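You operate a simulated robot arm through the tools that you are given. There is no shell and no other tool. Be economical: measure what you need, move in short steps, check, and stop when the job is done.

Carry out the task below with a simulated robot arm. There is one attempt and no reset: what you move stays moved.

Task
Shut the cupboard door with the bow handle. Push the cupboard door with the ball knob shut. Take the pink polishing cloth on the top of the low cupboard and put it away on the shelf under the pine table. Put the wide glass dish on the top of the plant sill. Put the yellow duster on the top of the pine table away on the top of the narrow table. Take the green marker and leave it on the white saucer. Put the yellow spirit level on the top of the pine table away on the top of the side table by the desk. Put the red marker on the top of the low cupboard. Put the yellow hand broom on top of the card sheet. Put the orange vase on the lower board. Close the drawer of the side table. Put the cream wax pad on the top of the low cupboard. Lift the lid of the wax tin open. The order is free. Set down upright: yellow hand broom, orange vase.

The check looks at the end state, three seconds after you hand in, the way a careful person would. Anything else that was tipped, shoved, dropped, spilled or broken makes it a failure. A push-on lid holds only when it is set on centred and level and pressed home; a screw cap is set on level and turned clockwise until tight. Flat cloth is picked up by pressing the open fingertips on it (5 to 10 N) and closing them slowly along it; thin cloth reads only 2 to 8 mm in the jaws.

Robot
A 7-joint arm with a two-finger parallel gripper on a trunk, on a base that drives. Base frame: it is fixed to the floor where the robot stands at the start and does not move with it; the origin is under the middle of the robot, x ahead of it, y to its left, z up. Readings come in m, degrees, newtons and seconds.
With the tool pointing down near the work surface it reaches from about 0.1 to 0.64 m from the robot's upright axis, wherever it stands. Its first joint turns from -166.0 to 166.0 degrees. Places, roughly: card sheet (30x21x4 cm) [-0.8, -4.4, 0.5]; cream wax pad (8x5x5 cm) [-1.7, -1.1, 0.7]; cupboard door with the ball knob [0.9, -0.5, 0.4]; cupboard door with the bow handle [0.6, 0.1, 0.4]; drawer of the side table [-1.7, -1, 0.6]; green marker (13x2x2 cm) [1.7, -2.7, 0.7]; lid of the wax tin [2.2, -3.1, 0.8]; lower board [0.7, 0.7, 0.5]; orange vase (7x7x13 cm) [1.4, -0.4, 0.8]; pink polishing cloth (10x6x5 cm) [1, 0, 0.8]; red marker (13x2x2 cm) [1.8, -3, 0.7]; shelf under the pine table [1.9, -2.6, 0.3]; top of the low cupboard [1.1, -0.1, 0.8]; top of the narrow table [-1.1, -3.5, 0.8]; top of the plant sill [0.1, -4.5, 0.8]; top of the side table by the desk [-1.9, -1.1, 0.7]; white saucer (16x16x3 cm) [1.6, -2.3, 0.7]; wide glass dish (13x13x4 cm) [-1.2, -3.1, 0.8]; yellow duster (10x6x5 cm) [1.8, -2.5, 0.8]; yellow hand broom (15x5x8 cm) [1.9, -3, 0.3]; yellow spirit level (23x4x4 cm) [2, -2.8, 0.8]. Payload 1.57 kg.
Tool frame: the origin (TCP) lies between the finger pads and is the grasp point; the fingertips stand 0.03 m ahead of it; z points along the fingers, y is the line along which they close. The gripper opens to 0.11 m. The fingers are 0.024 m wide and 0.012 m thick; the gripper's body (0.048 by 0.112 m) begins 0.078 m behind the TCP.
Orientation is told as [roll, pitch, yaw] about the base's x, y, z axes, in that order, counted from this pose: with the fingers straight down and closing along the base's y, the tool's x points along the base's -x, its y along +y and its z along -z.

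Tools
- The arm moves only by the tool send_rows. Its argument "motion" is a list that holds one entry, the list of rows, each a list of 7 numbers: the shift along the base's x, y, z in m, then the turn, a rotation vector about the base's x, y, z in degrees, then the gripper command, from -1 (fully open) to 1 (shut), values between in proportion. In form: [[[tx, ty, tz, rx, ry, rz, hand], ...]]. A call has 1 to 20 rows; each row is the pose to reach, as a shift and turn from the pose commanded when the call began. Each row takes 0.2 s and may step no farther than 0.05 m and 8.6 degrees from the row before; otherwise, or with a gripper value out of range, the whole call is refused. A pose out of reach is approached as far as the arm can. The call stops where the force on the tool passes 40 N (or 10 N more than at its start, if that is more) or the arm is blocked; 0.2 s more then pass. Each finger travels about 0.045 m/s and halts on what it meets, pressing with about 35 N; the grip force reading is that of the motor and also rises with nothing between the fingers. The clock runs only during rows and for 0.2 s after the last one: add rows that repeat a pose to give the fingers time. It gives the time, the measured TCP pose, the force on the tool (base axes), the opening and the grip force at its end, in the units of the frame above (readings bear some noise), with the torque about the TCP (base axes, N m) and any sound that the robot's microphone picked up, and new pictures: "views" is both (left out), scene, wrist or none.
- Cameras (640 x 400 px; columns grow to the right, rows downward): "scene" is now at [0.0231, 0.1619, 1.42]; the picture's right is [0.07, -1.00, 0.00], its down [-0.68, -0.05, -0.73] and it looks along [0.73, 0.05, -0.68] (base axes); focal length 256 px, centre (320, 200). "wrist" rides on the gripper at [0.07, 0.016, -0.141] in the tool frame; the picture's right is [-0.23, 0.97, 0.00], its down [-0.86, -0.20, -0.48] and it looks along [-0.47, -0.11, 0.88] (tool axes); focal length 222 px, centre (320, 200). There is no depth. A picture from a camera that has moved, and an enlarged one, comes with that camera's place and axes in the base frame and with its lens.
- lift_body(by): slides the trunk up (or, below 0, down) by that many m; the arm and the scene camera ride with it, the base frame stays. It gives what a move gives, with no picture.
- steer(legs): drives the robot by 1 to 6 legs, each [ahead, turn to the left] in m and degrees, along the robot's own axes; the way and the turn of a leg run together, so that a leg with both is an arc; at most 1.5 m and 180 degrees a leg. The arm and the cameras ride along, it lands a little off, and it stops where it bumps. It gives what a move gives, and a new picture of the scene camera.
- turn_head(pan, tilt): turns the head with the scene camera to pan (to the left, within 155 degrees either way) and tilt (down, from -29 to 69), counted from straight ahead of the robot. It gives what a move gives, and a new picture of the scene camera.
- enlarge(camera, box): a new picture of the part [left, top, right, bottom] of that camera's present view, enlarged. No time passes.
- finish_job(): hands the job in; it is judged then, once.

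Work in short steps. Places have to be worked out from the pictures, the camera data and where the tool is seen: move nearer, look again, correct. Check each grasp and each placing, and mend what went wrong. You have 546 turns and 360 pictures in all, those below and enlarged ones among them. Open the gripper and draw the arm clear of the work before you hand the job in, unless the task says otherwise.

The tools are called after "Request:" as name(argument=value, ...) on one line, values as JSON. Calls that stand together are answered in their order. send_rows: Moves the arm, as the interface text tells. Its arguments: {"type":"object","properties":{"motion":{"type":"array"},"views":{"type":"string","enum":["both","scene","wrist","none"]}},"required":["motion"]} The other tools are called the same way: lift_body (by) slides the trunk up or down; steer (legs) drives the base; turn_head (pan, tilt) turns the head that bears the scene camera; enlarge (camera, box) takes an enlarged picture of a part of a camera's view; finish_job () hands the job in.

At the start:

```text
clock: 0.0
position: [0.4782, 0.0621, 1.0918]
tool_rot: [0.0, 0.0, 0.0]
force: [0.2, -0.4, -0.6]
torque: [0.0, 0.01, 0.0]
grip_width: 0.1101
finger_force: 0.1
trunk travel left (down, up): [-0.35, 0.24]
robot x, y, heading: [0.0021, 0.0014, 0.1]
head pan, tilt: [4.1, 42.7]
```

scene: 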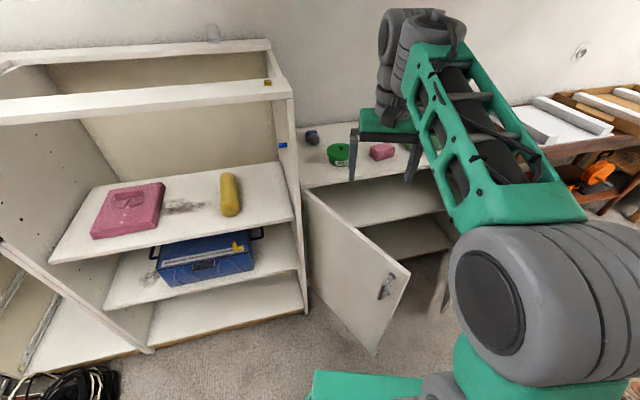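
wrist: 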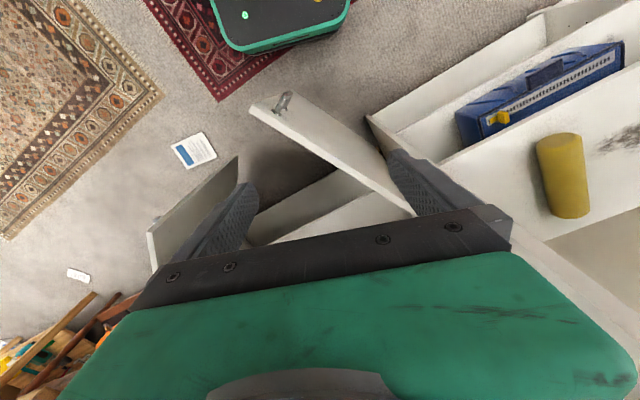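

The picture shows the low cupboard with an open door (bow handle) and a shelf unit on the left. I survey the surroundings with the head first.

Request:
turn_head(pan=-40, tilt=35)

Request:
turn_head(pan=-100, tilt=25)

Request:
turn_head(pan=-150, tilt=25)

Request:
turn_head(pan=150, tilt=25)

```text
clock: 1.1
position: [0.4778, 0.0633, 1.0926]
tool_rot: [0.0, 0.0, 0.0]
force: [0.7, -0.1, -0.4]
torque: [-0.04, 0.0, 0.02]
grip_width: 0.1102
finger_force: 0.1
trunk travel left (down, up): [-0.35, 0.24]
robot x, y, heading: [-0.0013, 0.0003, -0.1]
head pan, tilt: [-40.0, 35.0]
camera scene: at [0.0077, 0.0994, 1.4316], right [-0.64, -0.77, 0.0], down [-0.44, 0.37, -0.82], along [0.63, -0.53, -0.57], focal length 256 px, centre (320, 200)
```

scene: 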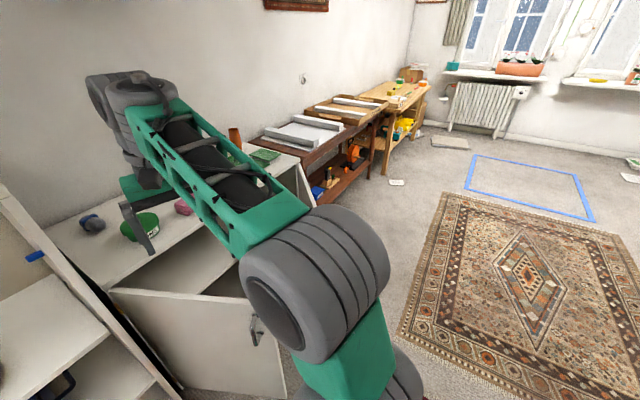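

```text
clock: 2.4
position: [0.4772, 0.0623, 1.0936]
tool_rot: [0.1, 0.1, 0.0]
force: [-0.4, 0.2, -0.2]
torque: [-0.01, -0.02, -0.03]
grip_width: 0.1098
finger_force: 0.1
trunk travel left (down, up): [-0.35, 0.24]
robot x, y, heading: [0.0004, -0.0001, -0.2]
head pan, tilt: [-100.0, 25.0]
camera scene: at [-0.0757, 0.0652, 1.4474], right [-0.98, 0.17, 0.0], down [0.07, 0.42, -0.91], along [-0.16, -0.89, -0.42], focal length 256 px, centre (320, 200)
```

scene: 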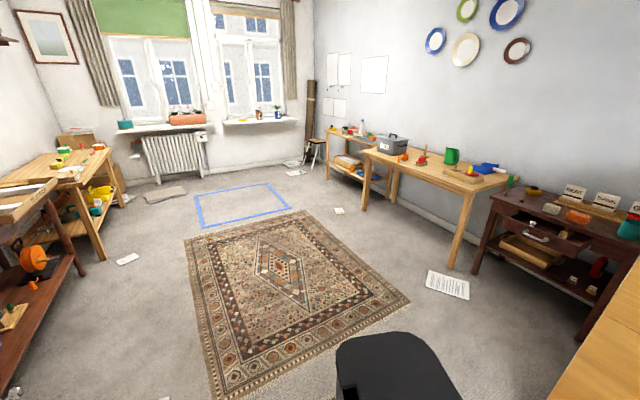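

```text
clock: 3.6
position: [0.4783, 0.0622, 1.0921]
tool_rot: [-0.1, -0.1, 0.0]
force: [0.0, -0.2, -0.8]
torque: [0.0, 0.04, 0.02]
grip_width: 0.1098
finger_force: 0.1
trunk travel left (down, up): [-0.35, 0.24]
robot x, y, heading: [-0.001, 0.0002, -0.0]
head pan, tilt: [-150.0, 25.0]
camera scene: at [-0.1395, 0.1098, 1.4474], right [-0.5, 0.87, 0.0], down [0.37, 0.21, -0.91], along [-0.78, -0.45, -0.42], focal length 256 px, centre (320, 200)
```

scene: 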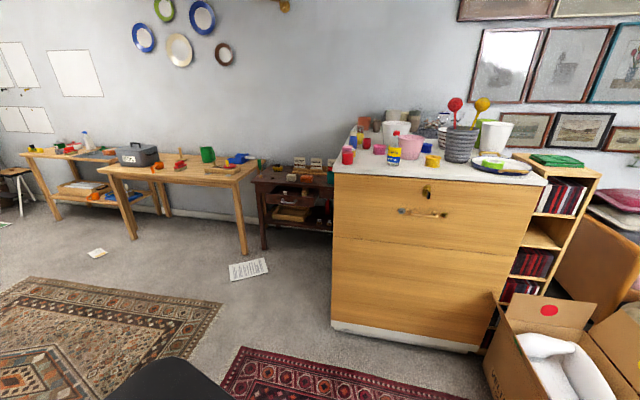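

```text
clock: 7.7
position: [0.4772, 0.0626, 1.0913]
tool_rot: [0.0, 0.1, 0.1]
force: [1.4, -0.9, -0.1]
torque: [0.01, 0.05, -0.01]
grip_width: 0.1098
finger_force: 0.1
trunk travel left (down, up): [-0.35, 0.24]
robot x, y, heading: [0.0004, -0.0025, 0.1]
head pan, tilt: [150.0, 25.0]
camera scene: at [-0.1396, 0.202, 1.4474], right [0.5, 0.87, 0.0], down [0.37, -0.21, -0.91], along [-0.78, 0.45, -0.42], focal length 256 px, centre (320, 200)
```

scene: 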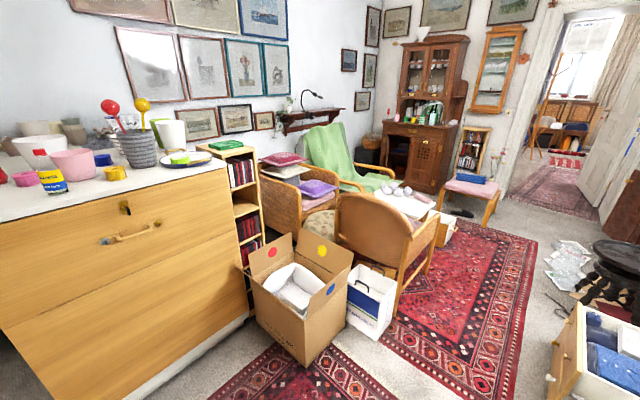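

The room is clear now: cupboard ahead, pine table at right rear, window sills, narrow table and side table on the far wall. I back off a little for a better view of the cupboard doors.

Request:
turn_head(pan=-10, tilt=40)

Request:
steer(legs=[[-0.3, 0]])

```text
clock: 10.1
position: [0.4778, 0.0617, 1.0926]
tool_rot: [-0.1, 0.1, 0.0]
force: [-0.2, 1.0, -0.6]
torque: [-0.01, -0.01, 0.0]
grip_width: 0.11
finger_force: 0.0
trunk travel left (down, up): [-0.35, 0.24]
robot x, y, heading: [0.0016, -0.001, 0.1]
head pan, tilt: [-10.0, 40.0]
camera scene: at [0.0239, 0.1412, 1.424], right [-0.17, -0.98, 0.0], down [-0.63, 0.11, -0.77], along [0.75, -0.13, -0.64], focal length 256 px, centre (320, 200)
```

scene: 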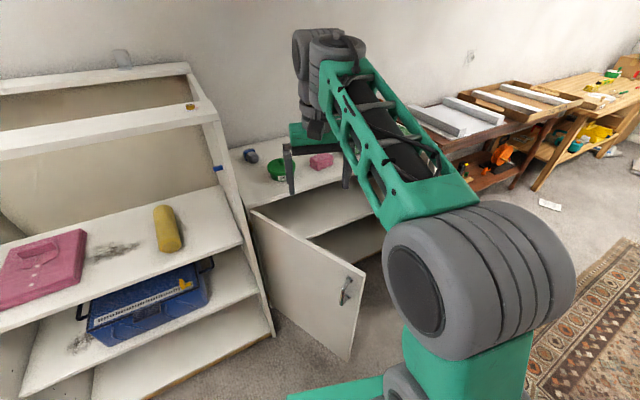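

```text
clock: 12.2
position: [0.1765, 0.0597, 1.0927]
tool_rot: [-0.1, 0.0, -0.2]
force: [-0.1, 0.1, 0.2]
torque: [0.01, 0.01, 0.02]
grip_width: 0.1104
finger_force: 0.0
trunk travel left (down, up): [-0.35, 0.24]
robot x, y, heading: [-0.2999, -0.0031, -0.4]
head pan, tilt: [-10.0, 40.0]
camera scene: at [-0.2769, 0.1415, 1.4241], right [-0.18, -0.98, 0.0], down [-0.63, 0.11, -0.77], along [0.75, -0.14, -0.64], focal length 256 px, centre (320, 200)
```

scene: 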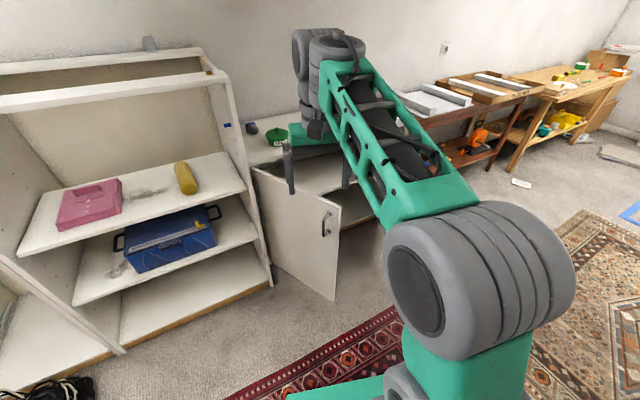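

The arm blocks the view of the right door. I swing the arm to the right side and shut the gripper to get a clean look.

Request:
send_rows(motion=[[[0, -0.05, 0, 0, 0, 0, 1], [0, -0.1, 0, 0, 0, -8, 1], [-0.02, -0.145, 0, 0, 0, -16, 1], [-0.04, -0.19, 0, 0, 0, -24, 1], [-0.06, -0.235, 0, 0, 0, -32, 1], [-0.09, -0.275, 0, 0, 0, -40, 1], [-0.12, -0.315, 0, 0, 0, -48, 1], [-0.15, -0.355, 0, 0, 0, -56, 1], [-0.19, -0.385, 0, 0, 0, -64, 1], [-0.23, -0.415, 0, 0, 0, -72, 1], [-0.275, -0.435, 0, 0, 0, -80, 1], [-0.32, -0.455, 0, 0, 0, -88, 1], [-0.365, -0.465, 0, 0, 0, -90, 1], [-0.41, -0.475, 0, 0, 0, -90, 1], [-0.45, -0.48, 0, 0, 0, -90, 1], [-0.48, -0.48, 0, 0, 0, -90, 1]]], views="scene")

```text
clock: 15.6
position: [-0.3046, -0.4199, 1.0931]
tool_rot: [0.1, 0.0, -90.0]
force: [0.0, 0.3, -0.6]
torque: [-0.01, 0.0, 0.01]
grip_width: 0.0
finger_force: 21.2
trunk travel left (down, up): [-0.35, 0.24]
robot x, y, heading: [-0.3007, 0.0019, -0.1]
head pan, tilt: [-10.0, 40.0]
camera scene: at [-0.2769, 0.1413, 1.4241], right [-0.18, -0.98, 0.0], down [-0.63, 0.11, -0.77], along [0.75, -0.14, -0.64], focal length 256 px, centre (320, 200)
```

scene: 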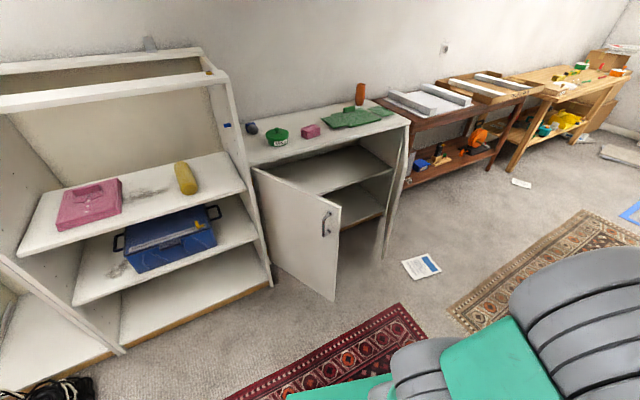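

Request:
enlarge(camera="scene", box=[220, 60, 460, 310])

Request:
enlarge(camera="scene", box=[0, 30, 280, 350])

```text
1.60 times, centred on (340, 185) of scene
camera zoom: at [-0.2769, 0.1413, 1.4241], right [-0.18, -0.98, 0.0], down [-0.63, 0.11, -0.77], along [0.75, -0.14, -0.64], focal length 410 px, centre (288, 224)
```

zoom: 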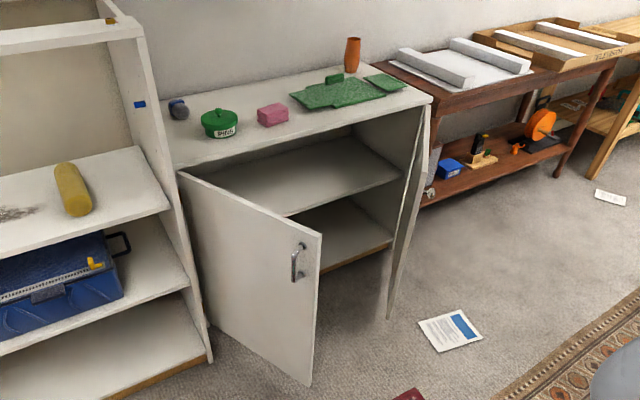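

```text
1.25 times, centred on (140, 190) of scene
camera zoom: at [-0.2769, 0.1413, 1.4241], right [-0.18, -0.98, 0.0], down [-0.63, 0.11, -0.77], along [0.75, -0.14, -0.64], focal length 320 px, centre (545, 212)
```

zoom: 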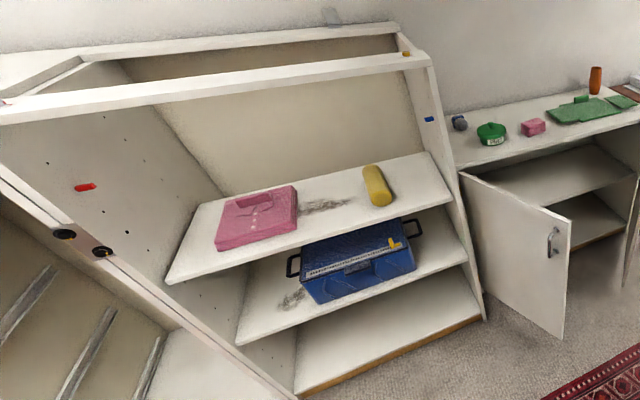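

Cupboard front runs from about (0.79,0.28) to (1.14,-0.68); bow door is open ~70°, with its outer face on the left side; ball door open ~45°. I drive forward again, then bring the arm to the left side of the bow door.

Request:
steer(legs=[[0.35, 0]])

Request:
send_rows(motion=[[[0.05, 0.005, 0, 0, 0, 8, 1], [0.1, 0.01, 0, 0, 0, 16, 1], [0.145, 0.03, 0, 0, 0, 24, 1], [0.19, 0.05, 0, 0, 0, 32, 1], [0.225, 0.085, 0, 0, 0, 40, 1], [0.26, 0.12, 0, 0, 0, 48, 1], [0.285, 0.16, 0, 0, 0, 56, 1], [0.31, 0.2, 0, 0, 0, 64, 1], [0.33, 0.245, 0, 0, 0, 72, 1], [0.345, 0.29, 0, 0, 0, 80, 1], [0.35, 0.34, 0, 0, 0, 88, 1], [0.35, 0.39, 0, 0, 0, 90, 1], [0.35, 0.44, 0, 0, 0, 90, 1], [0.35, 0.49, 0, 0, 0, 90, 1], [0.35, 0.54, 0, 0, 0, 90, 1], [0.35, 0.57, 0, 0, 0, 90, 1]]], views="both")

```text
clock: 17.9
position: [0.0481, -0.4196, 1.0928]
tool_rot: [0.0, 0.0, -90.0]
force: [0.6, 1.9, -0.5]
torque: [0.01, -0.02, -0.02]
grip_width: 0.0
finger_force: 21.7
trunk travel left (down, up): [-0.35, 0.24]
robot x, y, heading: [0.0451, 0.004, 0.1]
head pan, tilt: [-10.0, 40.0]
camera scene: at [0.0722, 0.1408, 1.4241], right [-0.17, -0.98, 0.0], down [-0.63, 0.11, -0.77], along [0.75, -0.13, -0.64], focal length 256 px, centre (320, 200)
```

scene: 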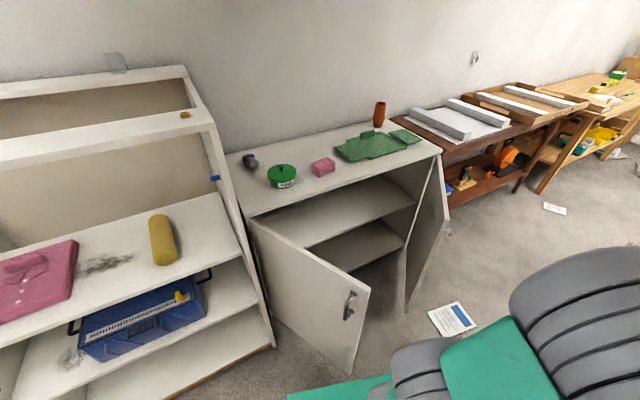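

```text
refused: row 1 steps farther than a row can; nothing moved
```

The first row stepped slightly too far. I resend the swing with smaller steps.

Request:
send_rows(motion=[[[0.045, 0.005, 0, 0, 0, 8, 1], [0.09, 0.01, 0, 0, 0, 16, 1], [0.135, 0.03, 0, 0, 0, 24, 1], [0.175, 0.05, 0, 0, 0, 32, 1], [0.21, 0.085, 0, 0, 0, 40, 1], [0.245, 0.12, 0, 0, 0, 48, 1], [0.27, 0.16, 0, 0, 0, 56, 1], [0.29, 0.2, 0, 0, 0, 64, 1], [0.31, 0.245, 0, 0, 0, 72, 1], [0.32, 0.29, 0, 0, 0, 80, 1], [0.32, 0.339, 0, 0, 0, 88, 1], [0.32, 0.388, 0, 0, 0, 90, 1], [0.32, 0.437, 0, 0, 0, 90, 1], [0.32, 0.486, 0, 0, 0, 90, 1], [0.32, 0.535, 0, 0, 0, 90, 1], [0.32, 0.565, 0, 0, 0, 90, 1]]], views="both")

```text
clock: 21.3
position: [0.3666, 0.1464, 1.0939]
tool_rot: [0.0, -0.1, 0.0]
force: [-0.2, 0.2, 0.4]
torque: [-0.03, 0.03, -0.03]
grip_width: 0.0
finger_force: 21.5
trunk travel left (down, up): [-0.35, 0.24]
robot x, y, heading: [0.0478, -0.0005, 0.4]
head pan, tilt: [-10.0, 40.0]
camera scene: at [0.0724, 0.1411, 1.424], right [-0.17, -0.98, 0.0], down [-0.63, 0.11, -0.77], along [0.75, -0.13, -0.64], focal length 256 px, centre (320, 200)
camera wrist: at [0.2959, 0.1629, 1.2361], right [0.23, 0.97, 0.0], down [0.85, -0.2, 0.48], along [0.47, -0.11, -0.88], focal length 222 px, centre (320, 200)
```

scene: 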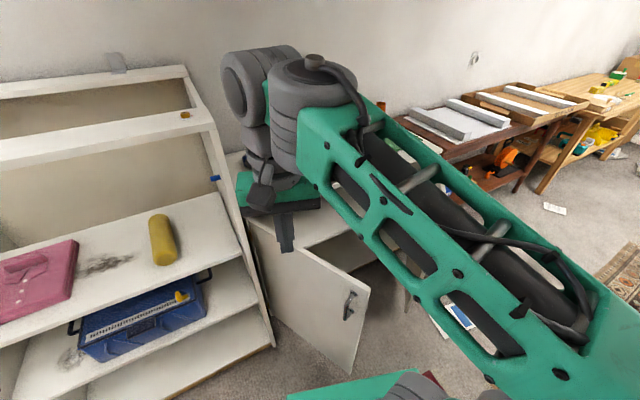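
wrist: 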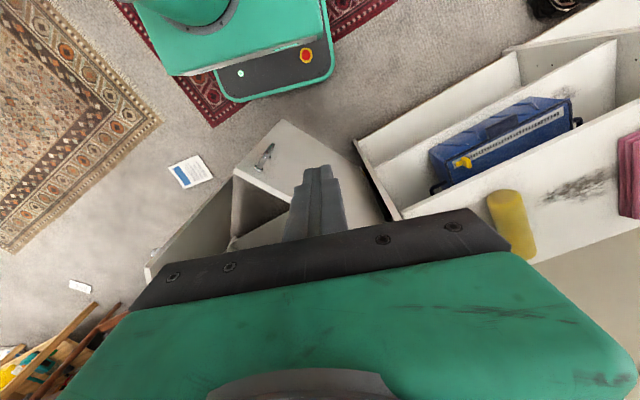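

The tool is at (0.367,0.146), left of the door. I lower it to z≈0.735, clear of the door.

Request:
send_rows(motion=[[[0, 0, -0.05, 0, 0, 0, 1], [0, 0, -0.1, 0, 0, 0, 1], [0, 0, -0.15, 0, 0, 0, 1], [0, 0, -0.2, 0, 0, 0, 1], [0, 0, -0.25, 0, 0, 0, 1], [0, 0, -0.3, 0, 0, 0, 1], [0, 0, -0.35, 0, 0, 0, 1], [0, 0, -0.36, 0, 0, 0, 1]]], views="both")

```text
clock: 23.1
position: [0.3678, 0.1473, 0.731]
tool_rot: [0.0, -0.1, 0.0]
force: [-0.4, 0.0, -1.0]
torque: [0.0, -0.02, 0.03]
grip_width: 0.0
finger_force: 21.1
trunk travel left (down, up): [-0.35, 0.24]
robot x, y, heading: [0.0464, -0.0024, -0.1]
head pan, tilt: [-10.0, 40.0]
camera scene: at [0.0726, 0.1411, 1.424], right [-0.17, -0.98, 0.0], down [-0.63, 0.11, -0.77], along [0.75, -0.13, -0.64], focal length 256 px, centre (320, 200)
camera wrist: at [0.2973, 0.1633, 0.8725], right [0.23, 0.97, 0.0], down [0.85, -0.2, 0.48], along [0.47, -0.11, -0.88], focal length 222 px, centre (320, 200)
```

scene: 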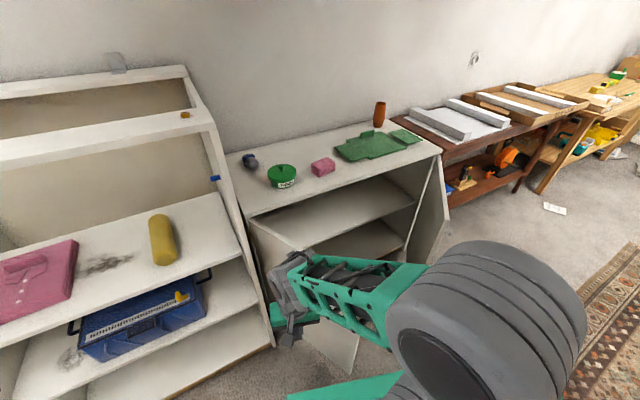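
wrist: 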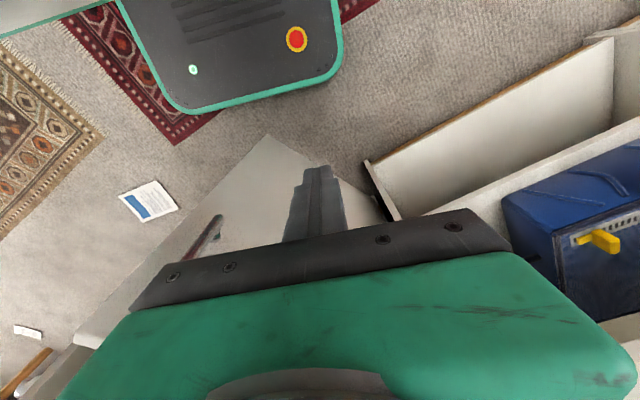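

I sweep the finger along the door's arc from outside, about halfway shut.

Request:
send_rows(motion=[[[0.04, -0.02, 0, 0, 0, 0, 1], [0.08, -0.04, 0, 0, 0, 0, 1], [0.11, -0.062, 0, 0, 0, 0, 1], [0.138, -0.084, 0, 0, 0, 0, 1], [0.16, -0.103, 0, 0, 0, 0, 1], [0.182, -0.122, 0, 0, 0, 0, 1], [0.203, -0.141, 0, 0, 0, 0, 1], [0.23, -0.157, 0, 0, 0, 0, 1], [0.257, -0.17, 0, 0, 0, 0, 1], [0.28, -0.18, 0, 0, 0, 0, 1]]], views="both")

```text
clock: 25.3
position: [0.6456, -0.0342, 0.7334]
tool_rot: [0.0, -0.1, 0.0]
force: [-0.1, -1.0, 0.2]
torque: [-0.01, -0.02, 0.03]
grip_width: 0.0
finger_force: 21.7
trunk travel left (down, up): [-0.35, 0.24]
robot x, y, heading: [0.05, -0.0006, 0.1]
head pan, tilt: [-10.0, 40.0]
camera scene: at [0.0724, 0.1409, 1.4241], right [-0.17, -0.98, 0.0], down [-0.63, 0.11, -0.77], along [0.75, -0.13, -0.64], focal length 256 px, centre (320, 200)
camera wrist: at [0.5763, -0.0176, 0.8736], right [0.23, 0.97, 0.0], down [0.85, -0.2, 0.48], along [0.47, -0.11, -0.88], focal length 222 px, centre (320, 200)
```

scene: 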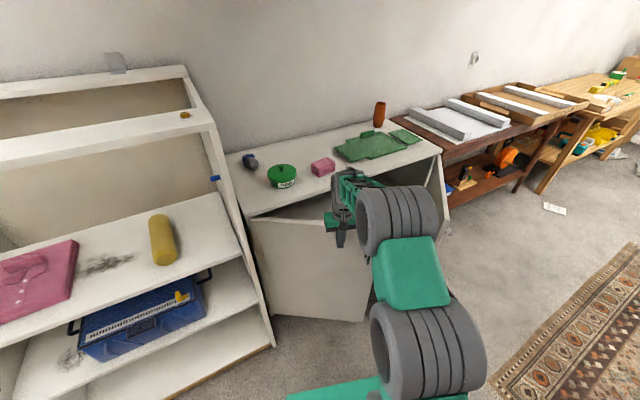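
wrist: 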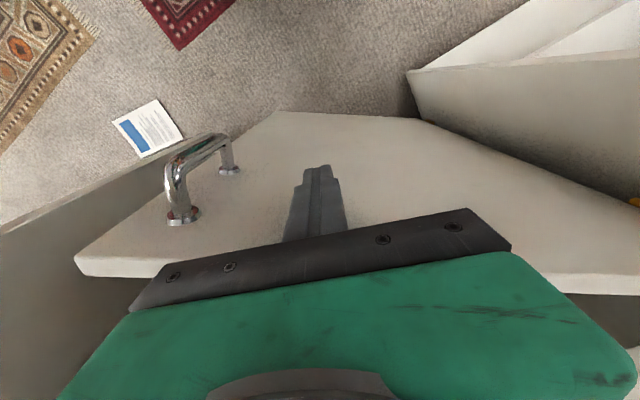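

The door is swinging shut. I drive 0.15 ahead to carry on the push with the base.

Request:
steer(legs=[[0.15, 0]])

Request:
send_rows(motion=[[[0.02, 0, 0, 0, 0, 0, 1], [0.035, 0.0, 0, 0, 0, 0, 1], [0.05, 0.0, 0, 0, 0, 0, 1], [0.065, 0.0, 0, 0, 0, 0, 1]]], views="both")

```text
clock: 26.6
position: [0.7985, -0.0326, 0.7324]
tool_rot: [0.0, -0.1, 0.1]
force: [-0.2, 0.0, -0.5]
torque: [-0.04, -0.01, 0.02]
grip_width: 0.0001
finger_force: 21.3
trunk travel left (down, up): [-0.35, 0.24]
robot x, y, heading: [0.2042, -0.0031, -0.3]
head pan, tilt: [-10.0, 40.0]
camera scene: at [0.2251, 0.141, 1.424], right [-0.17, -0.98, 0.0], down [-0.63, 0.11, -0.77], along [0.75, -0.13, -0.64], focal length 256 px, centre (320, 200)
```

scene: 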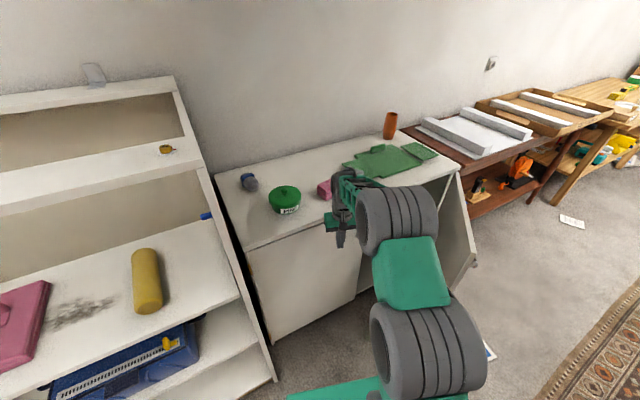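

```text
clock: 27.7
position: [0.8557, -0.0338, 0.7296]
tool_rot: [0.1, 1.1, 0.1]
force: [-22.4, -2.0, 11.0]
torque: [0.28, -1.73, 0.3]
grip_width: 0.0
finger_force: 21.3
trunk travel left (down, up): [-0.35, 0.24]
robot x, y, heading: [0.1993, 0.0022, 0.2]
head pan, tilt: [-10.0, 40.0]
stopped in row 4: the force on the tool passed its limit (the readings are from after the stop); the commanded pose is now the measured one
camera scene: at [0.2215, 0.1408, 1.4244], right [-0.17, -0.98, 0.0], down [-0.63, 0.11, -0.77], along [0.76, -0.13, -0.64], focal length 256 px, centre (320, 200)
camera wrist: at [0.7866, -0.017, 0.8727], right [0.23, 0.97, 0.0], down [0.86, -0.2, 0.46], along [0.45, -0.11, -0.89], focal length 222 px, centre (320, 200)
```

scene: 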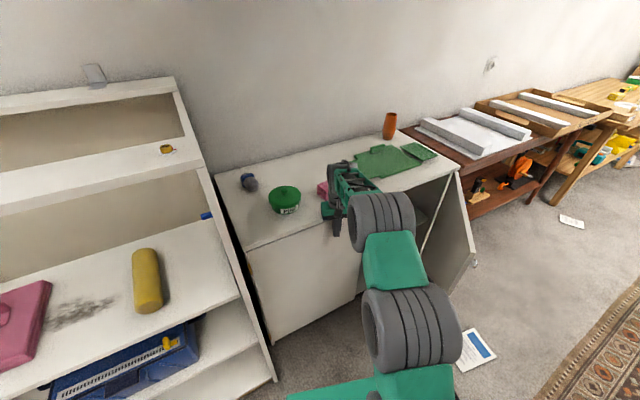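
wrist: 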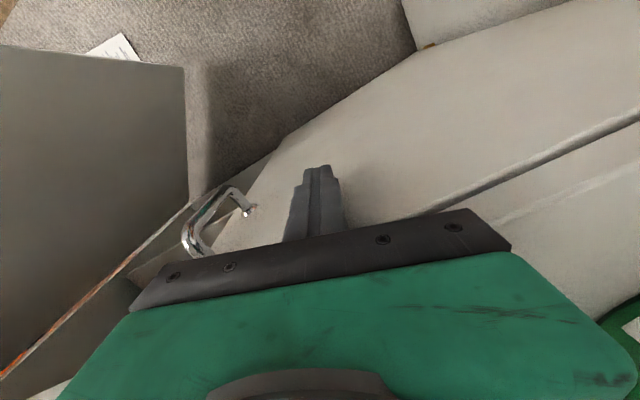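

Contact force suggests the door is home. I back off, raise the arm and check.

Request:
send_rows(motion=[[[-0.04, 0, 0, 0, 0, 0, 1], [-0.08, 0, 0, 0, 0, 0, 1], [-0.1, 0, 0.04, 0, 0, 0, 1], [-0.12, 0, 0.085, 0, 0, 0, 1], [-0.14, 0, 0.13, 0, 0, 0, 1], [-0.16, 0, 0.175, 0, 0, 0, 1], [-0.18, 0, 0.22, 0, 0, 0, 1], [-0.2, 0, 0.265, 0, 0, 0, 1], [-0.22, 0, 0.31, 0, 0, 0, 1], [-0.25, 0, 0.33, 0, 0, 0, 1]]], views="both")

```text
clock: 29.9
position: [0.6072, -0.0313, 1.0571]
tool_rot: [0.0, 1.0, 0.2]
force: [0.1, 1.2, 0.3]
torque: [-0.01, -0.01, -0.02]
grip_width: 0.0
finger_force: 21.0
trunk travel left (down, up): [-0.35, 0.24]
robot x, y, heading: [0.1998, -0.0003, -0.1]
head pan, tilt: [-10.0, 40.0]
camera scene: at [0.2249, 0.141, 1.424], right [-0.17, -0.98, 0.0], down [-0.63, 0.11, -0.77], along [0.75, -0.13, -0.64], focal length 256 px, centre (320, 200)
camera wrist: at [0.5398, -0.0159, 1.1997], right [0.22, 0.97, 0.0], down [0.86, -0.2, 0.46], along [0.45, -0.11, -0.89], focal length 222 px, centre (320, 200)
```

scene: 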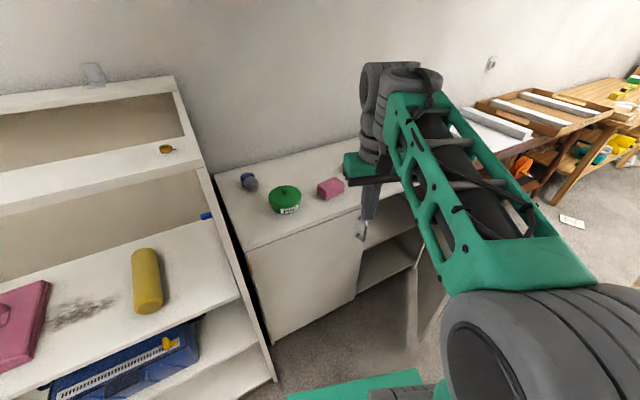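
wrist: 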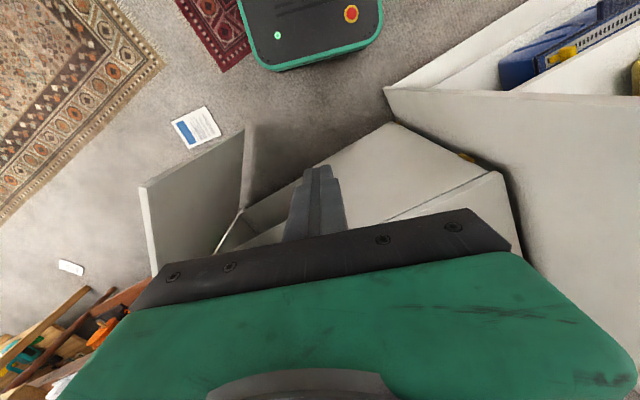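

Bow door looks shut. Now I drive round to face the ball-knob door, coming in from the right.

Request:
steer(legs=[[-0.3, 0], [0, -60], [0.6, 0], [0, 60]])

```text
clock: 40.3
position: [0.6115, -0.5598, 1.0571]
tool_rot: [0.0, 1.0, 0.3]
force: [0.3, 0.1, -0.1]
torque: [-0.02, 0.0, -0.04]
grip_width: 0.0
finger_force: 21.3
trunk travel left (down, up): [-0.35, 0.24]
robot x, y, heading: [0.2065, -0.5274, 0.3]
head pan, tilt: [-10.0, 40.0]
camera scene: at [0.2271, -0.388, 1.424], right [-0.17, -0.99, 0.0], down [-0.63, 0.11, -0.77], along [0.76, -0.13, -0.64], focal length 256 px, centre (320, 200)
```

scene: 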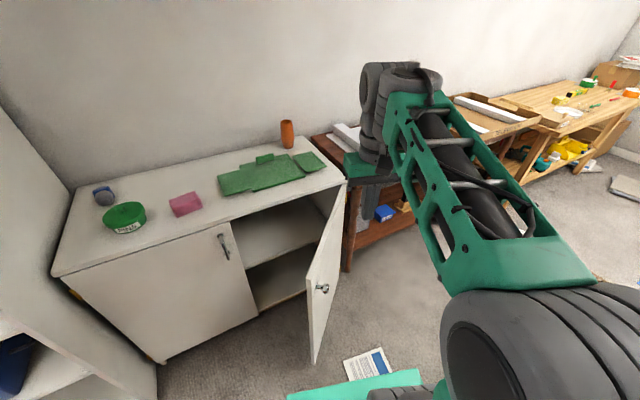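

Good view of the ball-knob door (free edge ≈(0.64,-0.42), hinge ≈(1.06,-0.64)). I drive 0.11 closer and bring the tool down on its outer side.

Request:
steer(legs=[[0.11, 0]])

Request:
send_rows(motion=[[[-0.01, -0.04, 0, 0, 0, 0, 1], [-0.02, -0.08, 0, 0, 0, 0, 1], [-0.02, -0.09, -0.045, 0, 0, 0, 1], [-0.02, -0.09, -0.09, 0, 0, 0, 1], [-0.02, -0.09, -0.135, 0, 0, 0, 1], [-0.02, -0.09, -0.18, 0, 0, 0, 1], [-0.02, -0.09, -0.225, 0, 0, 0, 1], [-0.02, -0.09, -0.27, 0, 0, 0, 1], [-0.02, -0.09, -0.325, 0, 0, 0, 1]]], views="both")

```text
clock: 41.5
position: [0.7189, -0.559, 1.0582]
tool_rot: [0.0, 0.9, 0.4]
force: [-0.5, 0.9, 0.4]
torque: [-0.07, -0.01, 0.03]
grip_width: 0.0
finger_force: 21.4
trunk travel left (down, up): [-0.35, 0.24]
robot x, y, heading: [0.3119, -0.5257, 0.2]
head pan, tilt: [-10.0, 40.0]
camera scene: at [0.3348, -0.3875, 1.424], right [-0.17, -0.99, 0.0], down [-0.63, 0.11, -0.77], along [0.76, -0.13, -0.64], focal length 256 px, centre (320, 200)
```

scene: 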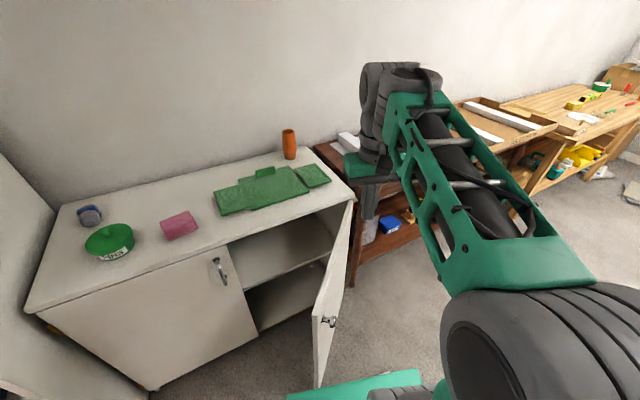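

```text
refused: row 9 steps farther than a row can; nothing moved
```

Same move with the last step split up.

Request:
send_rows(motion=[[[-0.01, -0.04, 0, 0, 0, 0, 1], [-0.02, -0.08, 0, 0, 0, 0, 1], [-0.02, -0.09, -0.045, 0, 0, 0, 1], [-0.02, -0.09, -0.09, 0, 0, 0, 1], [-0.02, -0.09, -0.135, 0, 0, 0, 1], [-0.02, -0.09, -0.18, 0, 0, 0, 1], [-0.02, -0.09, -0.225, 0, 0, 0, 1], [-0.02, -0.09, -0.27, 0, 0, 0, 1], [-0.02, -0.09, -0.3, 0, 0, 0, 1], [-0.02, -0.09, -0.325, 0, 0, 0, 1]]], views="both")

```text
clock: 43.6
position: [0.6981, -0.6507, 0.7318]
tool_rot: [0.0, 0.9, 0.4]
force: [-0.2, 0.0, -0.1]
torque: [0.03, -0.04, 0.0]
grip_width: 0.0
finger_force: 21.4
trunk travel left (down, up): [-0.35, 0.24]
robot x, y, heading: [0.3141, -0.5282, 0.2]
head pan, tilt: [-10.0, 40.0]
camera scene: at [0.3348, -0.3876, 1.4246], right [-0.17, -0.99, 0.0], down [-0.63, 0.11, -0.77], along [0.76, -0.13, -0.64], focal length 256 px, centre (320, 200)
camera wrist: at [0.6304, -0.6338, 0.8746], right [0.22, 0.98, 0.0], down [0.86, -0.19, 0.46], along [0.45, -0.1, -0.89], focal length 222 px, centre (320, 200)
```

scene: 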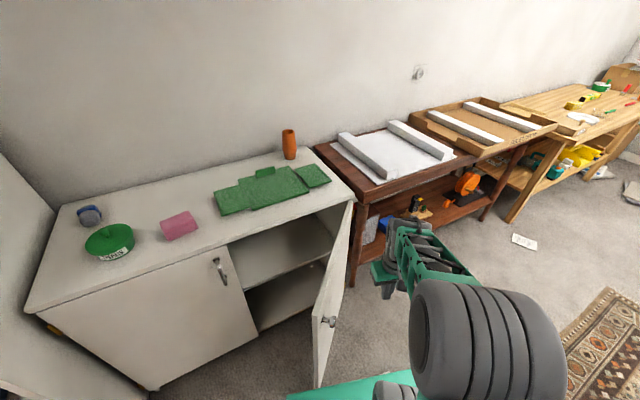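
wrist: 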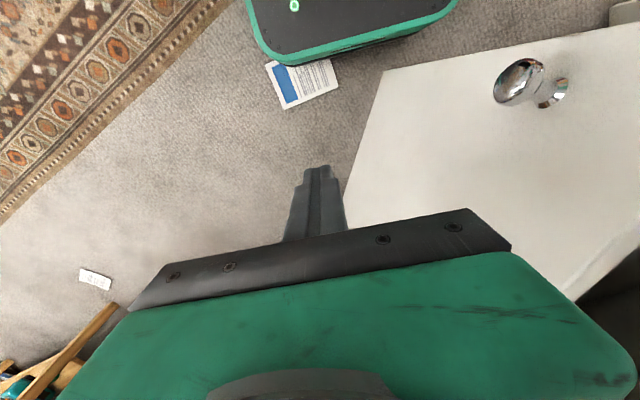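

Tool stands outside the door. I push it along its closing arc.

Request:
send_rows(motion=[[[0.02, 0.025, 0, 0, 0, 0, 1], [0.042, 0.055, 0, 0, 0, 0, 1], [0.06, 0.088, 0, 0, 0, 0, 1], [0.078, 0.118, 0, 0, 0, 0, 1], [0.095, 0.148, 0, 0, 0, 0, 1], [0.108, 0.17, 0, 0, 0, 0, 1], [0.122, 0.192, 0, 0, 0, 0, 1], [0.138, 0.212, 0, 0, 0, 0, 1], [0.156, 0.23, 0, 0, 0, 0, 1], [0.176, 0.248, 0, 0, 0, 0, 1], [0.195, 0.26, 0, 0, 0, 0, 1], [0.215, 0.271, 0, 0, 0, 0, 1], [0.232, 0.28, 0, 0, 0, 0, 1], [0.247, 0.287, 0, 0, 0, 0, 1], [0.26, 0.292, 0, 0, 0, 0, 1], [0.272, 0.297, 0, 0, 0, 0, 1]]], views="both")

```text
clock: 47.0
position: [0.9612, -0.3547, 0.7328]
tool_rot: [-0.2, 1.9, 0.4]
force: [-25.7, -7.9, 14.9]
torque: [0.75, -2.01, 0.28]
grip_width: 0.0
finger_force: 21.4
trunk travel left (down, up): [-0.35, 0.24]
robot x, y, heading: [0.312, -0.5333, -0.0]
head pan, tilt: [-10.0, 40.0]
stopped in row 16: the force on the tool passed its limit (the readings are from after the stop); the commanded pose is now the measured one
camera scene: at [0.3305, -0.3886, 1.4246], right [-0.17, -0.99, 0.0], down [-0.63, 0.11, -0.77], along [0.76, -0.13, -0.64], focal length 256 px, centre (320, 200)
camera wrist: at [0.8944, -0.3387, 0.8754], right [0.22, 0.98, -0.01], down [0.87, -0.19, 0.45], along [0.44, -0.11, -0.89], focal length 222 px, centre (320, 200)
```

scene: 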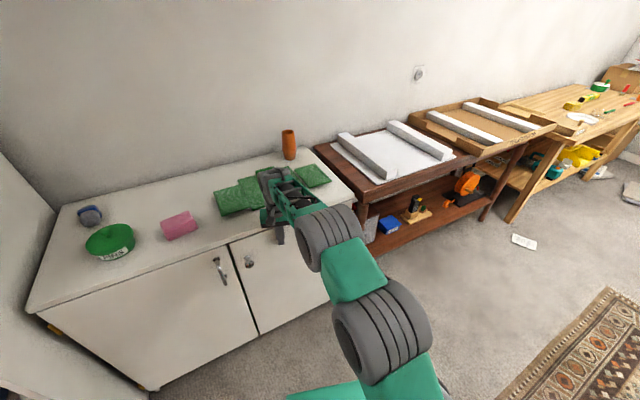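
wrist: 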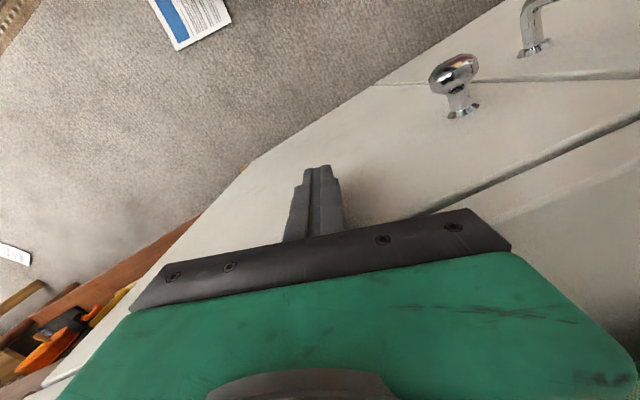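

Both doors sit flush. Next the vase: I withdraw and raise the arm.

Request:
send_rows(motion=[[[-0.04, -0.01, 0, 0, 0, 0, 1], [-0.08, -0.02, 0, 0, 0, 0, 1], [-0.11, -0.04, 0.03, 0, 0, 0, 0.5], [-0.14, -0.06, 0.06, 0, 0, 0, 0], [-0.17, -0.08, 0.09, 0, 0, 0, -0.5], [-0.2, -0.1, 0.12, 0, 0, 0, -1], [-0.23, -0.12, 0.15, 0, 0, 0, -1], [-0.26, -0.14, 0.18, 0, 0, 0, -1], [-0.28, -0.16, 0.22, 0, 0, 0, -1], [-0.3, -0.18, 0.26, 0, 0, 0, -1], [-0.3, -0.18, 0.3, 0, 0, 0, -1]]], views="none")

Request:
steer(legs=[[-0.1, -20], [0.4, 0], [0, 39]])

```text
clock: 49.5
position: [0.6643, -0.5346, 1.0287]
tool_rot: [-0.2, 1.8, 0.2]
force: [-0.5, -0.8, -0.3]
torque: [0.02, 0.01, 0.01]
grip_width: 0.1102
finger_force: 0.1
trunk travel left (down, up): [-0.35, 0.24]
robot x, y, heading: [0.311, -0.5274, 0.1]
head pan, tilt: [-10.0, 40.0]
```

```text
clock: 54.8
position: [0.9243, -0.5332, 1.0291]
tool_rot: [-0.2, 1.8, 19.6]
force: [0.4, 0.1, 0.0]
torque: [-0.02, 0.02, -0.01]
grip_width: 0.1097
finger_force: 0.1
trunk travel left (down, up): [-0.35, 0.24]
robot x, y, heading: [0.588, -0.6458, 19.6]
head pan, tilt: [-10.0, 40.0]
camera scene: at [0.5642, -0.5039, 1.424], right [0.17, -0.99, 0.0], down [-0.63, -0.11, -0.77], along [0.76, 0.13, -0.64], focal length 256 px, centre (320, 200)
```

scene: 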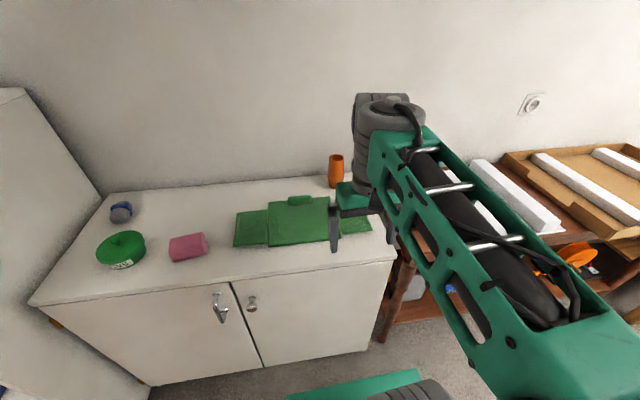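

Robot faces the cupboard squarely. I drive 0.14 closer, then tilt the tool 45° forward toward the vase at about (1.42,-0.43).

Request:
steer(legs=[[0.14, 0]])

Request:
send_rows(motion=[[[0.03, 0, 0, 2.5, -7.05, 0, -1], [0.06, 0, 0, 5, -14.1, 0, -1], [0.09, 0, 0, 7.5, -21.15, 0, -1], [0.12, 0, 0, 10, -28.2, 0, -1], [0.15, 0, -0.01, 12.5, -35.3, 0, -1], [0.18, 0.002, -0.03, 15.1, -42.4, 0, -1], [0.2, 0.004, -0.05, 15.1, -42.4, 0, -1]]], views="both")

```text
clock: 56.2
position: [1.0585, -0.4848, 1.0294]
tool_rot: [-0.3, 1.8, 19.7]
force: [0.4, 0.8, 0.2]
torque: [0.04, 0.0, 0.01]
grip_width: 0.1101
finger_force: 0.1
trunk travel left (down, up): [-0.35, 0.24]
robot x, y, heading: [0.7203, -0.5958, 19.2]
head pan, tilt: [-10.0, 40.0]
camera scene: at [0.6977, -0.4564, 1.424], right [0.17, -0.99, 0.0], down [-0.63, -0.11, -0.77], along [0.76, 0.13, -0.64], focal length 256 px, centre (320, 200)
```

scene: 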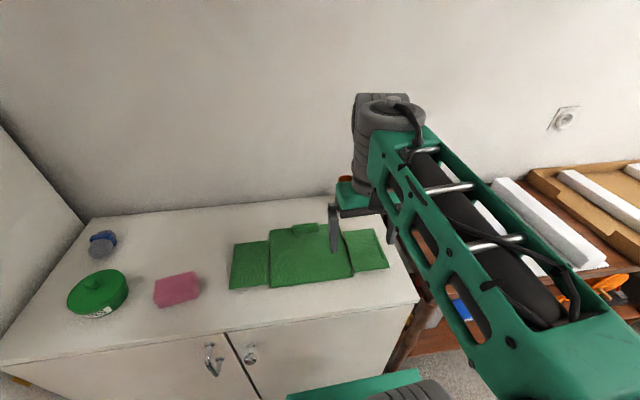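

```text
clock: 57.8
position: [1.2585, -0.4813, 0.9791]
tool_rot: [-0.3, -43.3, 19.8]
force: [-0.1, -0.9, 0.3]
torque: [-0.01, -0.02, -0.03]
grip_width: 0.1098
finger_force: 0.0
trunk travel left (down, up): [-0.35, 0.24]
robot x, y, heading: [0.7226, -0.5961, 19.3]
head pan, tilt: [-10.0, 40.0]
camera scene: at [0.6977, -0.4564, 1.4241], right [0.17, -0.99, 0.0], down [-0.63, -0.11, -0.77], along [0.76, 0.13, -0.64], focal length 256 px, centre (320, 200)
camera wrist: at [1.114, -0.5148, 1.0347], right [-0.17, 0.97, 0.15], down [0.34, -0.09, 0.94], along [0.92, 0.21, -0.32], focal length 222 px, centre (320, 200)
```

scene: 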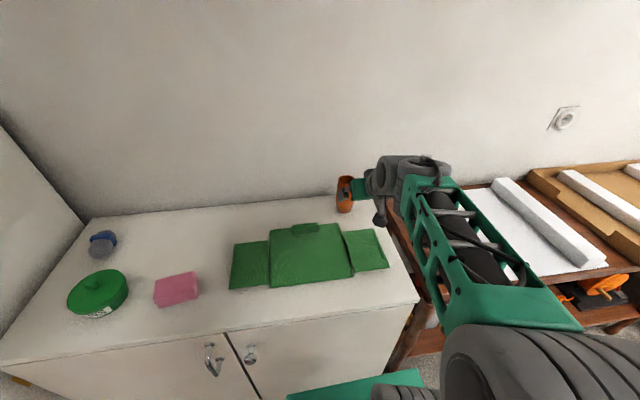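
wrist: 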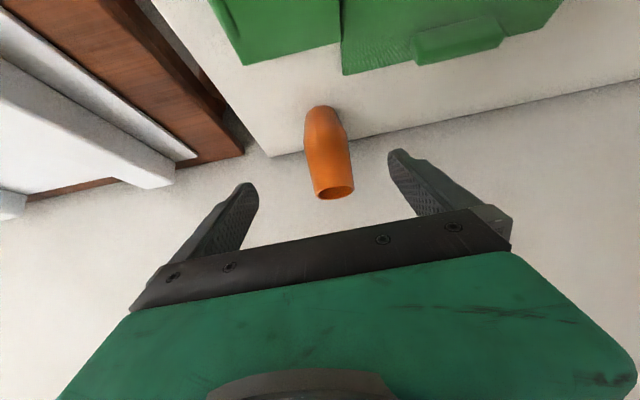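

Vase judged at about (1.405,-0.425), laterally in line with the fingers. I advance to straddle it at z≈0.885.

Request:
send_rows(motion=[[[0.0, 0.0, -0.045, 0, 0, 0, -1], [0.03, 0.011, -0.08, 0, 0, 0, -1], [0.065, 0.023, -0.094, 0, 0, 0, -1], [0.1, 0.035, -0.094, 0, 0, 0, -1], [0.125, 0.044, -0.094, 0, 0, 0, -1], [0.144, 0.051, -0.094, 0, 0, 0, -1]]], views="both")

```text
clock: 59.2
position: [1.4027, -0.43, 0.8853]
tool_rot: [-0.4, -43.1, 19.8]
force: [0.1, 0.7, 0.0]
torque: [-0.02, -0.01, -0.03]
grip_width: 0.1102
finger_force: 0.1
trunk travel left (down, up): [-0.35, 0.24]
robot x, y, heading: [0.7233, -0.5974, 19.5]
head pan, tilt: [-10.0, 40.0]
camera scene: at [0.6978, -0.4564, 1.424], right [0.17, -0.99, 0.0], down [-0.63, -0.11, -0.77], along [0.76, 0.13, -0.64], focal length 256 px, centre (320, 200)
camera wrist: at [1.2574, -0.4632, 0.9412], right [-0.17, 0.97, 0.15], down [0.35, -0.09, 0.93], along [0.92, 0.21, -0.32], focal length 222 px, centre (320, 200)
```

scene: 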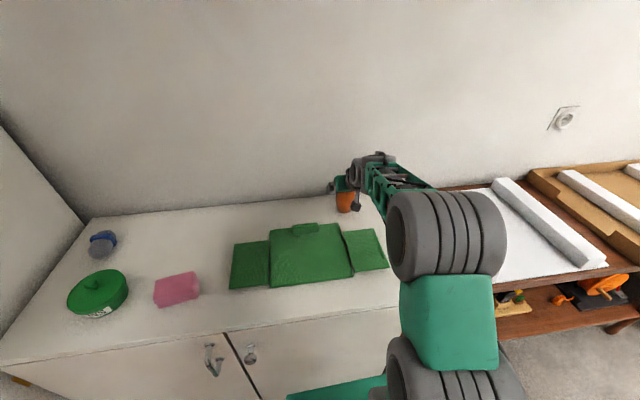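
wrist: 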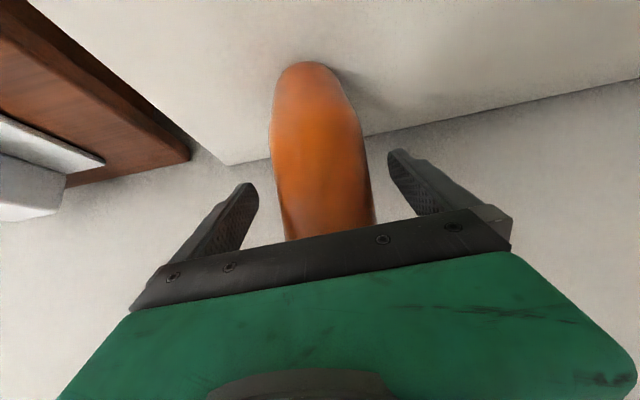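

The vase stands between the fingers. I close.

Request:
send_rows(motion=[[[0, 0, 0, 0, 0, 0, -0.6], [0, 0, 0, 0, 0, 0, -0.2], [0, 0, 0, 0, 0, 0, 0.1], [0, 0, 0, 0, 0, 0, 0.4], [0, 0, 0, 0, 0, 0, 0.7], [0, 0, 0, 0, 0, 0, 1], [0, 0, 0, 0, 0, 0, 1]]], views="wrist")

```text
clock: 60.8
position: [1.4029, -0.4309, 0.886]
tool_rot: [-0.2, -43.2, 19.8]
force: [-0.5, 0.2, 0.0]
torque: [0.1, 0.03, -0.01]
grip_width: 0.0625
finger_force: 34.3
trunk travel left (down, up): [-0.35, 0.24]
robot x, y, heading: [0.7207, -0.5978, 19.4]
head pan, tilt: [-10.0, 40.0]
camera wrist: at [1.2571, -0.4631, 0.9416], right [-0.17, 0.97, 0.15], down [0.34, -0.09, 0.94], along [0.92, 0.21, -0.32], focal length 222 px, centre (320, 200)
```

wrist: 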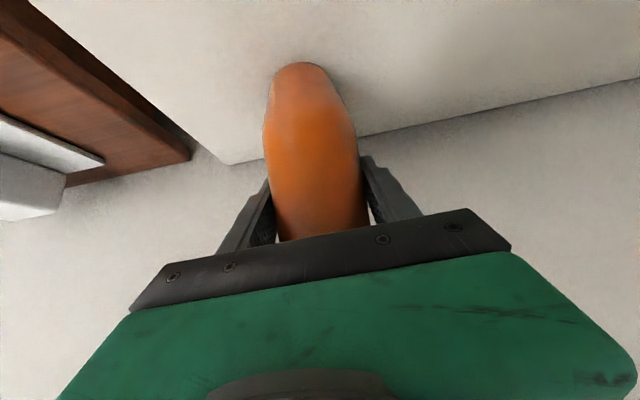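

Gripped (62 mm). I lift and retract.

Request:
send_rows(motion=[[[0, 0, 0.03, 0, 0, 0, 1], [0, 0, 0.07, 0, 0, 0, 1], [-0.02, -0.007, 0.11, 0, 0, 0, 1], [-0.06, -0.021, 0.13, 0, 0, 0, 1], [-0.1, -0.035, 0.15, 0, 0, 0, 1], [-0.14, -0.05, 0.17, 0, 0, 0, 1], [-0.18, -0.064, 0.18, 0, 0, 0, 1], [-0.22, -0.078, 0.18, 0, 0, 0, 1], [-0.26, -0.092, 0.18, 0, 0, 0, 1], [-0.3, -0.106, 0.18, 0, 0, 0, 1]]], views="wrist")

```text
clock: 63.0
position: [1.104, -0.4684, 0.9974]
tool_rot: [10.1, -33.5, 25.9]
force: [-0.5, -0.4, -1.8]
torque: [0.04, -0.03, -0.01]
grip_width: 0.0622
finger_force: 34.6
trunk travel left (down, up): [-0.35, 0.24]
robot x, y, heading: [0.7215, -0.5995, 19.8]
head pan, tilt: [-10.0, 40.0]
stopped in row 10: the arm was blocked; the commanded pose is now the measured one
camera wrist: at [0.9847, -0.537, 1.0772], right [-0.33, 0.9, 0.27], down [0.55, -0.05, 0.84], along [0.77, 0.42, -0.48], focal length 222 px, centre (320, 200)
```

wrist: 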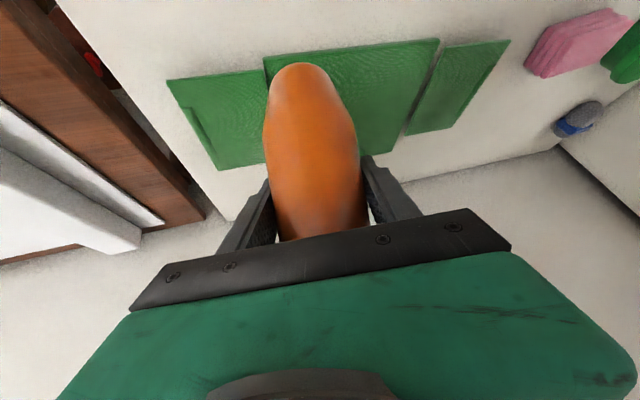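

The arm hit a kinematic limit but the vase is held. I drive back and round to face the shelf unit on the left, to see the lower board.

Request:
steer(legs=[[-0.9, 0], [0, 70], [1.2, 0], [0, -70]])

Request:
turn_head(pan=12, tilt=40)

```text
clock: 79.4
position: [0.3311, 0.4038, 0.9995]
tool_rot: [9.9, -33.6, 23.0]
force: [0.3, -0.2, -1.9]
torque: [0.01, -0.04, 0.0]
grip_width: 0.0622
finger_force: 35.0
trunk travel left (down, up): [-0.35, 0.24]
robot x, y, heading: [-0.0569, 0.2967, 16.3]
head pan, tilt: [-10.0, 40.0]
camera scene: at [-0.0736, 0.4391, 1.4241], right [0.12, -0.99, 0.0], down [-0.64, -0.07, -0.77], along [0.76, 0.09, -0.64], focal length 256 px, centre (320, 200)
```

scene: 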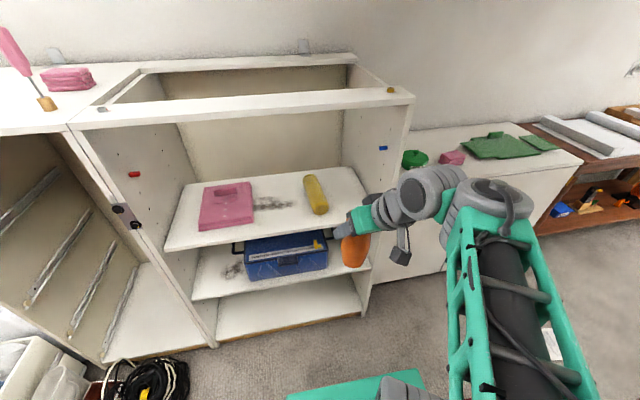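

```text
clock: 80.2
position: [0.3321, 0.4046, 0.9984]
tool_rot: [10.0, -33.6, 23.0]
force: [0.7, 0.0, -2.1]
torque: [0.0, -0.04, 0.03]
grip_width: 0.062
finger_force: 35.2
trunk travel left (down, up): [-0.35, 0.24]
robot x, y, heading: [-0.0606, 0.2965, 16.9]
head pan, tilt: [12.0, 40.0]
camera scene: at [-0.0834, 0.4699, 1.4241], right [0.48, -0.88, 0.0], down [-0.56, -0.31, -0.77], along [0.67, 0.37, -0.64], focal length 256 px, centre (320, 200)
```

scene: 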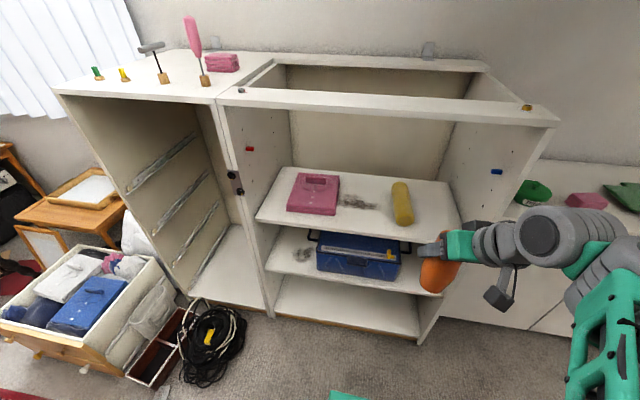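

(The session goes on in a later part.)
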